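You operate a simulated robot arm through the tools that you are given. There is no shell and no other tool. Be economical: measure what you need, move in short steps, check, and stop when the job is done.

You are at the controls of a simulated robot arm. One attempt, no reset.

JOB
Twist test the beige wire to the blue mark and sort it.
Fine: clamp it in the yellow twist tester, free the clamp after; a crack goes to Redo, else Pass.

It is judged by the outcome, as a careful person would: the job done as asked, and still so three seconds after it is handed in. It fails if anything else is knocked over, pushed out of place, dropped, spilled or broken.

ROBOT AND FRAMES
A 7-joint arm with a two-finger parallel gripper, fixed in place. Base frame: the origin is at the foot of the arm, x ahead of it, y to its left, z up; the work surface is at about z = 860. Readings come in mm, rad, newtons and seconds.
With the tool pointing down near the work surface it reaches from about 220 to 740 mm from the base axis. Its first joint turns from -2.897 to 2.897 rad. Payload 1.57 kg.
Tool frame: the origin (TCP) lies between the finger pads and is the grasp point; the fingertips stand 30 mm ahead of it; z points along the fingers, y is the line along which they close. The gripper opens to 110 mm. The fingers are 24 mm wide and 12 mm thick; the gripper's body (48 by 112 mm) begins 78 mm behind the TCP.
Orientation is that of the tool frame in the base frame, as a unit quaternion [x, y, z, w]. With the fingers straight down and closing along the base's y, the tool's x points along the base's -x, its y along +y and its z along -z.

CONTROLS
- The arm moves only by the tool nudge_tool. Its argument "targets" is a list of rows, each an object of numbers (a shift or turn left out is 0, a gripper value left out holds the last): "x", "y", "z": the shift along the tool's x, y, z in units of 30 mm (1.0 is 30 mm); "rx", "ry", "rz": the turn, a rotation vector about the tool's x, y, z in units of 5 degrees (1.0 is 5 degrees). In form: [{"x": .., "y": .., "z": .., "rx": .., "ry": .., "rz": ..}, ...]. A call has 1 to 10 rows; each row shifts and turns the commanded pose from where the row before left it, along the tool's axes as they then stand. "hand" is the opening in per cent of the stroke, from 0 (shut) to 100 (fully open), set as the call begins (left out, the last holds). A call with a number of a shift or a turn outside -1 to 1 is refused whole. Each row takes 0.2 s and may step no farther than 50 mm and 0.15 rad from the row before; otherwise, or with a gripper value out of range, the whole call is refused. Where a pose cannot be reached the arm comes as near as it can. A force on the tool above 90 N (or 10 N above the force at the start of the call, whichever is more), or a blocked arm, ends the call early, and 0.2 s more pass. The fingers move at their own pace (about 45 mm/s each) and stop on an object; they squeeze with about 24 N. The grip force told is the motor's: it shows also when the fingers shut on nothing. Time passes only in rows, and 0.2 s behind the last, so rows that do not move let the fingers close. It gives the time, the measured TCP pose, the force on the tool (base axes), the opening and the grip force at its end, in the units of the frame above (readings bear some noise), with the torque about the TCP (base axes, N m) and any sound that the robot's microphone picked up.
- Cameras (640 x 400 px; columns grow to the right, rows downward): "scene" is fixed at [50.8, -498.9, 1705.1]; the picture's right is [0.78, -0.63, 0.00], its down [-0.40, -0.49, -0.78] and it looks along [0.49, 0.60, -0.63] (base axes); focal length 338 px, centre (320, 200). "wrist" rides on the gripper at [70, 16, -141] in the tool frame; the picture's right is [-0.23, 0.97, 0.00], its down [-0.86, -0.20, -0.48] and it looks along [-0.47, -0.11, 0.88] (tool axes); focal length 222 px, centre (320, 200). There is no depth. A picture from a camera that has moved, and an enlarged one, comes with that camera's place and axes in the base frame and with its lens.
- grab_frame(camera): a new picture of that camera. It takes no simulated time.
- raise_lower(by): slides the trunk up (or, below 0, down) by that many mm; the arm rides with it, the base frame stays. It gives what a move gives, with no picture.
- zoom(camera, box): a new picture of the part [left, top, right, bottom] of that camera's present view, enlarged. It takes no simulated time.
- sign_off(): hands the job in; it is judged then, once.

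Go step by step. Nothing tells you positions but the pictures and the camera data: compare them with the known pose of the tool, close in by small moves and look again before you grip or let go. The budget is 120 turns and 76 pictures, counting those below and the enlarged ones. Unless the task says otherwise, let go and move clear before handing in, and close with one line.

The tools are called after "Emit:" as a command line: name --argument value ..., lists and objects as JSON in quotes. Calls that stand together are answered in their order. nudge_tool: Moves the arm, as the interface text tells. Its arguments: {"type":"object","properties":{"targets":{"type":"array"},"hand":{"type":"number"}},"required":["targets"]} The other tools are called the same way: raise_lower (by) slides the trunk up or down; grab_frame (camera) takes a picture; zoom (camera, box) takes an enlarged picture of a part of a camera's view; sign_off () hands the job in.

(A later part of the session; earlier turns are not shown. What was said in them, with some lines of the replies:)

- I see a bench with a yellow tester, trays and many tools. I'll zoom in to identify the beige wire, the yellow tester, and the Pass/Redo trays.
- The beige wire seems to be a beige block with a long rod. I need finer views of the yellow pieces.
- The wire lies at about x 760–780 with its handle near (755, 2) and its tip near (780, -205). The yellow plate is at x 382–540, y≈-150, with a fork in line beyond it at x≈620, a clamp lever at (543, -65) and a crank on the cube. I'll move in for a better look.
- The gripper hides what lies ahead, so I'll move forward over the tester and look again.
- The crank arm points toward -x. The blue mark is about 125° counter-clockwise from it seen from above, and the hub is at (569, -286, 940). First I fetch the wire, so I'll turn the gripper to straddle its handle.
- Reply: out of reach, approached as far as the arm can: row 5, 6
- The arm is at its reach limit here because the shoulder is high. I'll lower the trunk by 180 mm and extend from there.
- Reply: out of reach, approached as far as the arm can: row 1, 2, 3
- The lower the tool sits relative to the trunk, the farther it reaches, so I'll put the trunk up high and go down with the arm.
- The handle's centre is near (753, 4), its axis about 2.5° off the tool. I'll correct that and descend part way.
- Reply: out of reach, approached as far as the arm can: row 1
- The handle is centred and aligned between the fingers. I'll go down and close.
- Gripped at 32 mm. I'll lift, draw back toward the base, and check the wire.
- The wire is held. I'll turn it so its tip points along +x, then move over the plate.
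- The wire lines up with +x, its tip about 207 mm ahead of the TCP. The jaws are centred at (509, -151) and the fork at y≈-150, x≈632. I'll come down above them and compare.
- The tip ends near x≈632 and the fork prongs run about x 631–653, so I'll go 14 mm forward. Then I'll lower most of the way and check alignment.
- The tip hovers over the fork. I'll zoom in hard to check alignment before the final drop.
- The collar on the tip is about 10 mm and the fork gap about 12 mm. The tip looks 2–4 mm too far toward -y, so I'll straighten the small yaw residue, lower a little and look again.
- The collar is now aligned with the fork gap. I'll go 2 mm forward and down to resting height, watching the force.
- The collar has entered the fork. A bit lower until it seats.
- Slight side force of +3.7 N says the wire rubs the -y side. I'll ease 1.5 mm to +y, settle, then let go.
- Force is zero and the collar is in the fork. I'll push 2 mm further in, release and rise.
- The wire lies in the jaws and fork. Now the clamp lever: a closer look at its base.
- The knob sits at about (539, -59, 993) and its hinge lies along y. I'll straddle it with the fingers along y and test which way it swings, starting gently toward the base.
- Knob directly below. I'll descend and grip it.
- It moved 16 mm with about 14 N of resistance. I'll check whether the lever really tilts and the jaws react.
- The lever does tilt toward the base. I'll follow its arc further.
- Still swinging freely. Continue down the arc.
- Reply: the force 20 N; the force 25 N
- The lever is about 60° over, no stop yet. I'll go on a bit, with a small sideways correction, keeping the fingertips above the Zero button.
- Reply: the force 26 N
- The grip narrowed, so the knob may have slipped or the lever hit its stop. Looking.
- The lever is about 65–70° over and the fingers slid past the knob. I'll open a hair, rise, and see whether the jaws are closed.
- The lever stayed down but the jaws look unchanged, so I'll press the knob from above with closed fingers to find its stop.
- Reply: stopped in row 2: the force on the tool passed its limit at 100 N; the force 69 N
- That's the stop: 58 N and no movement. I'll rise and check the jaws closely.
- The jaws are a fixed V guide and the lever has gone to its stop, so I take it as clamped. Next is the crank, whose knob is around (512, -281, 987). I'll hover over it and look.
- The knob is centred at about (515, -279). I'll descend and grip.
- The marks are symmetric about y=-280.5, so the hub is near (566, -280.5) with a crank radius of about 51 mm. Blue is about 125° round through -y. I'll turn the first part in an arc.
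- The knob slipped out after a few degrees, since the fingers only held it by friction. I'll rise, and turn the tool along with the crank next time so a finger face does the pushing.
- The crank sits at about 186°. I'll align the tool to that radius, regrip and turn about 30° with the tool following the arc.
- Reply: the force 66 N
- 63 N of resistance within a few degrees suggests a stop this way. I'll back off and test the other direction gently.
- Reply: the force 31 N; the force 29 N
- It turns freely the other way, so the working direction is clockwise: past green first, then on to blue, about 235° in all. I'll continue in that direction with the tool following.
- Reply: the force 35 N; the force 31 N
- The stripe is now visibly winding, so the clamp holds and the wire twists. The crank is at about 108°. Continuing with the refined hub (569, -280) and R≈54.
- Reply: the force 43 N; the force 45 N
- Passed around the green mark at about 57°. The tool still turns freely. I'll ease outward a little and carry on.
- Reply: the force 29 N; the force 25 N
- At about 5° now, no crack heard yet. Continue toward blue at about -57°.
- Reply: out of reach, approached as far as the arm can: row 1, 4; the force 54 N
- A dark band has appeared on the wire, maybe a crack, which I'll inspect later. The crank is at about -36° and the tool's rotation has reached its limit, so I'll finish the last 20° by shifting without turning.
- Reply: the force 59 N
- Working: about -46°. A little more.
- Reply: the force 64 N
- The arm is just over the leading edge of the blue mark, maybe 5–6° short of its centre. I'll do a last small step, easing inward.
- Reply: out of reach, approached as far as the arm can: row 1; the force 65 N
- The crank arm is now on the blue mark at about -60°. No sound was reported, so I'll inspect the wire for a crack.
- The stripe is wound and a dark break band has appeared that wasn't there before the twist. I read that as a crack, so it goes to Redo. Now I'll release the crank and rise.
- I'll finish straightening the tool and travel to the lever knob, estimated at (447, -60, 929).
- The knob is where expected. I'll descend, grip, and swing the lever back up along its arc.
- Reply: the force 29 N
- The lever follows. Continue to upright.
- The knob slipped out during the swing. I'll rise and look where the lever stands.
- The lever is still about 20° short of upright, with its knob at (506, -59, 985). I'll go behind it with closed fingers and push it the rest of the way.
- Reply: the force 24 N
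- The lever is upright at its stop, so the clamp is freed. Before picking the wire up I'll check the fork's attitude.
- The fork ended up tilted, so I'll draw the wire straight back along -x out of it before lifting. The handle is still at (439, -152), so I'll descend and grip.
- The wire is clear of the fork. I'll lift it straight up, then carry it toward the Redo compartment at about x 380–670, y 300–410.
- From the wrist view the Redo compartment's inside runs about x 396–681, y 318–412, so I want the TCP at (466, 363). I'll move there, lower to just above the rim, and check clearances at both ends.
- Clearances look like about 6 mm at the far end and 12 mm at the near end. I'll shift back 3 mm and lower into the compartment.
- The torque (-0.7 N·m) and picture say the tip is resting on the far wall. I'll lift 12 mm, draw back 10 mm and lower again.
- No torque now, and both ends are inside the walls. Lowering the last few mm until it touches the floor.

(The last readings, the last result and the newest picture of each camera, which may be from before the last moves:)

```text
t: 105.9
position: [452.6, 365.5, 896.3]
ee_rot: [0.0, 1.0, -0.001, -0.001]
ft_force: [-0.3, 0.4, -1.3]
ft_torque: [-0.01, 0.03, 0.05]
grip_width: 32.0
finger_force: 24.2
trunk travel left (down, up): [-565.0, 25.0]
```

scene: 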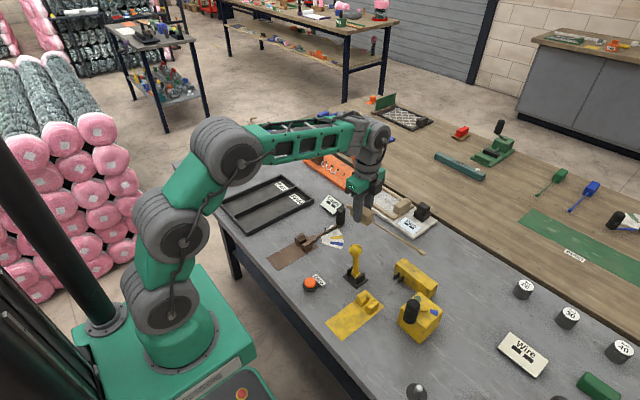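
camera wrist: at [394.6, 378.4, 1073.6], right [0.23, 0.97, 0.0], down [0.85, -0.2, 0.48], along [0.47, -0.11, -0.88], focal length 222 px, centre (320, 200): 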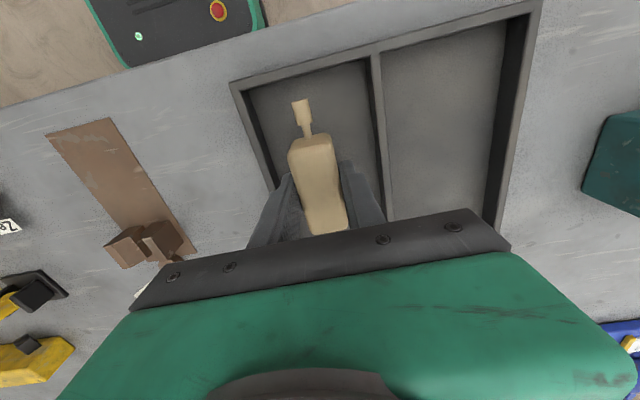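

Handle should be within a millimetre or two of the floor. One small step more, then release and rise.

Emit:
nudge_tool --targets '[{"z": 0.04}, {}]'

Emit:
nudge_tool --targets '[{}, {}, {}]' --hand 46

Emit:
nudge_tool --targets '[{"z": -0.5}, {"z": -1}, {"z": -1}, {"z": -1}, {"z": -1}, {"z": -1}, {"z": -1}]'

Emit:
zoom --camera "scene" --box '[225, 160, 325, 240]'

Emit:
grab_frame --camera "scene"

```text
t: 106.5
position: [452.4, 364.7, 895.9]
ee_rot: [0.0, 1.0, -0.001, 0.001]
ft_force: [0.2, -0.7, 2.2]
ft_torque: [0.03, 0.17, 0.04]
grip_width: 31.9
finger_force: 24.1
trunk travel left (down, up): [-565.0, 25.0]
```

```text
t: 107.3
position: [453.7, 366.5, 896.0]
ee_rot: [0.0, 1.0, -0.001, -0.001]
ft_force: [-0.4, 0.1, 0.2]
ft_torque: [0.04, -0.02, 0.02]
grip_width: 50.9
finger_force: 0.1
trunk travel left (down, up): [-565.0, 25.0]
```

```text
t: 108.9
position: [453.7, 366.1, 1092.1]
ee_rot: [0.0, 1.0, -0.002, 0.0]
ft_force: [-0.1, -0.9, 0.5]
ft_torque: [0.03, 0.01, -0.03]
grip_width: 50.3
finger_force: 0.1
trunk travel left (down, up): [-565.0, 25.0]
```

```text
5.00 times, centred on (275, 200) of scene
camera zoom: at [50.8, -498.9, 1705.1], right [0.78, -0.63, 0.0], down [-0.4, -0.49, -0.78], along [0.49, 0.6, -0.63], focal length 1688 px, centre (545, 200)
```

zoom: 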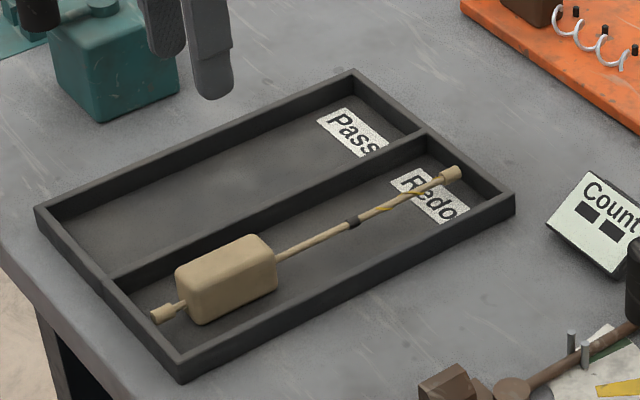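

```text
8 pictures are left
```

scene: 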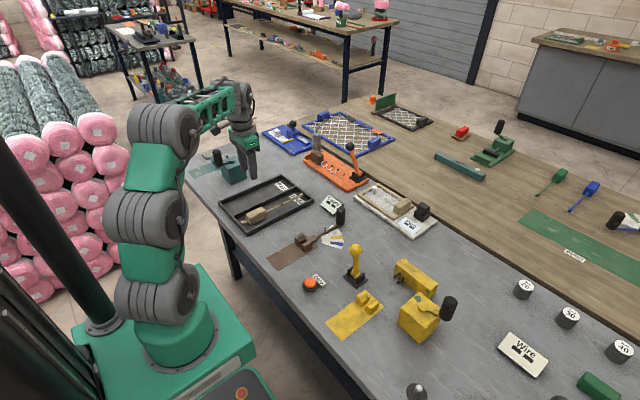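

The wire lies in Redo, the lever is upright and nothing else has moved. I'll take one last look at the dark band to confirm the crack.

Emit:
zoom --camera "scene" --box '[270, 190, 302, 214]'

```text
16.00 times, centred on (286, 202) of scene
camera zoom: at [50.8, -498.9, 1705.1], right [0.78, -0.63, 0.0], down [-0.4, -0.49, -0.78], along [0.49, 0.6, -0.63], focal length 5400 px, centre (864, 168)
```

zoom: 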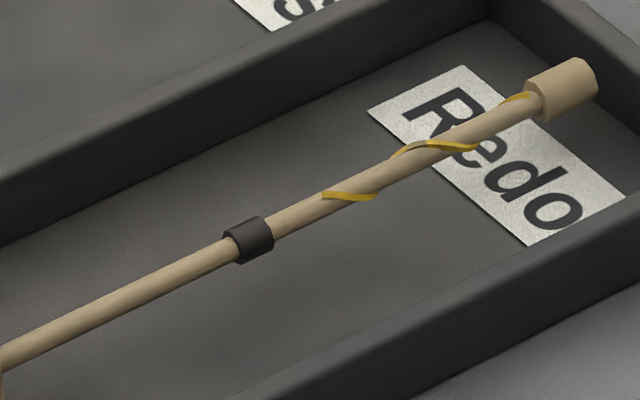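

The dark band that appeared during the twist is still there, so the wire stays in Redo. The gripper is clear and I'm handing in.

Emit:
sign_off

```text
The job is handed in.
```

I clamped the beige wire in the yellow tester, twisted it to the blue mark, freed the clamp and put the wire in Redo. I judged it cracked by the dark band that appeared during the twist, as the microphone reported no crack sound.
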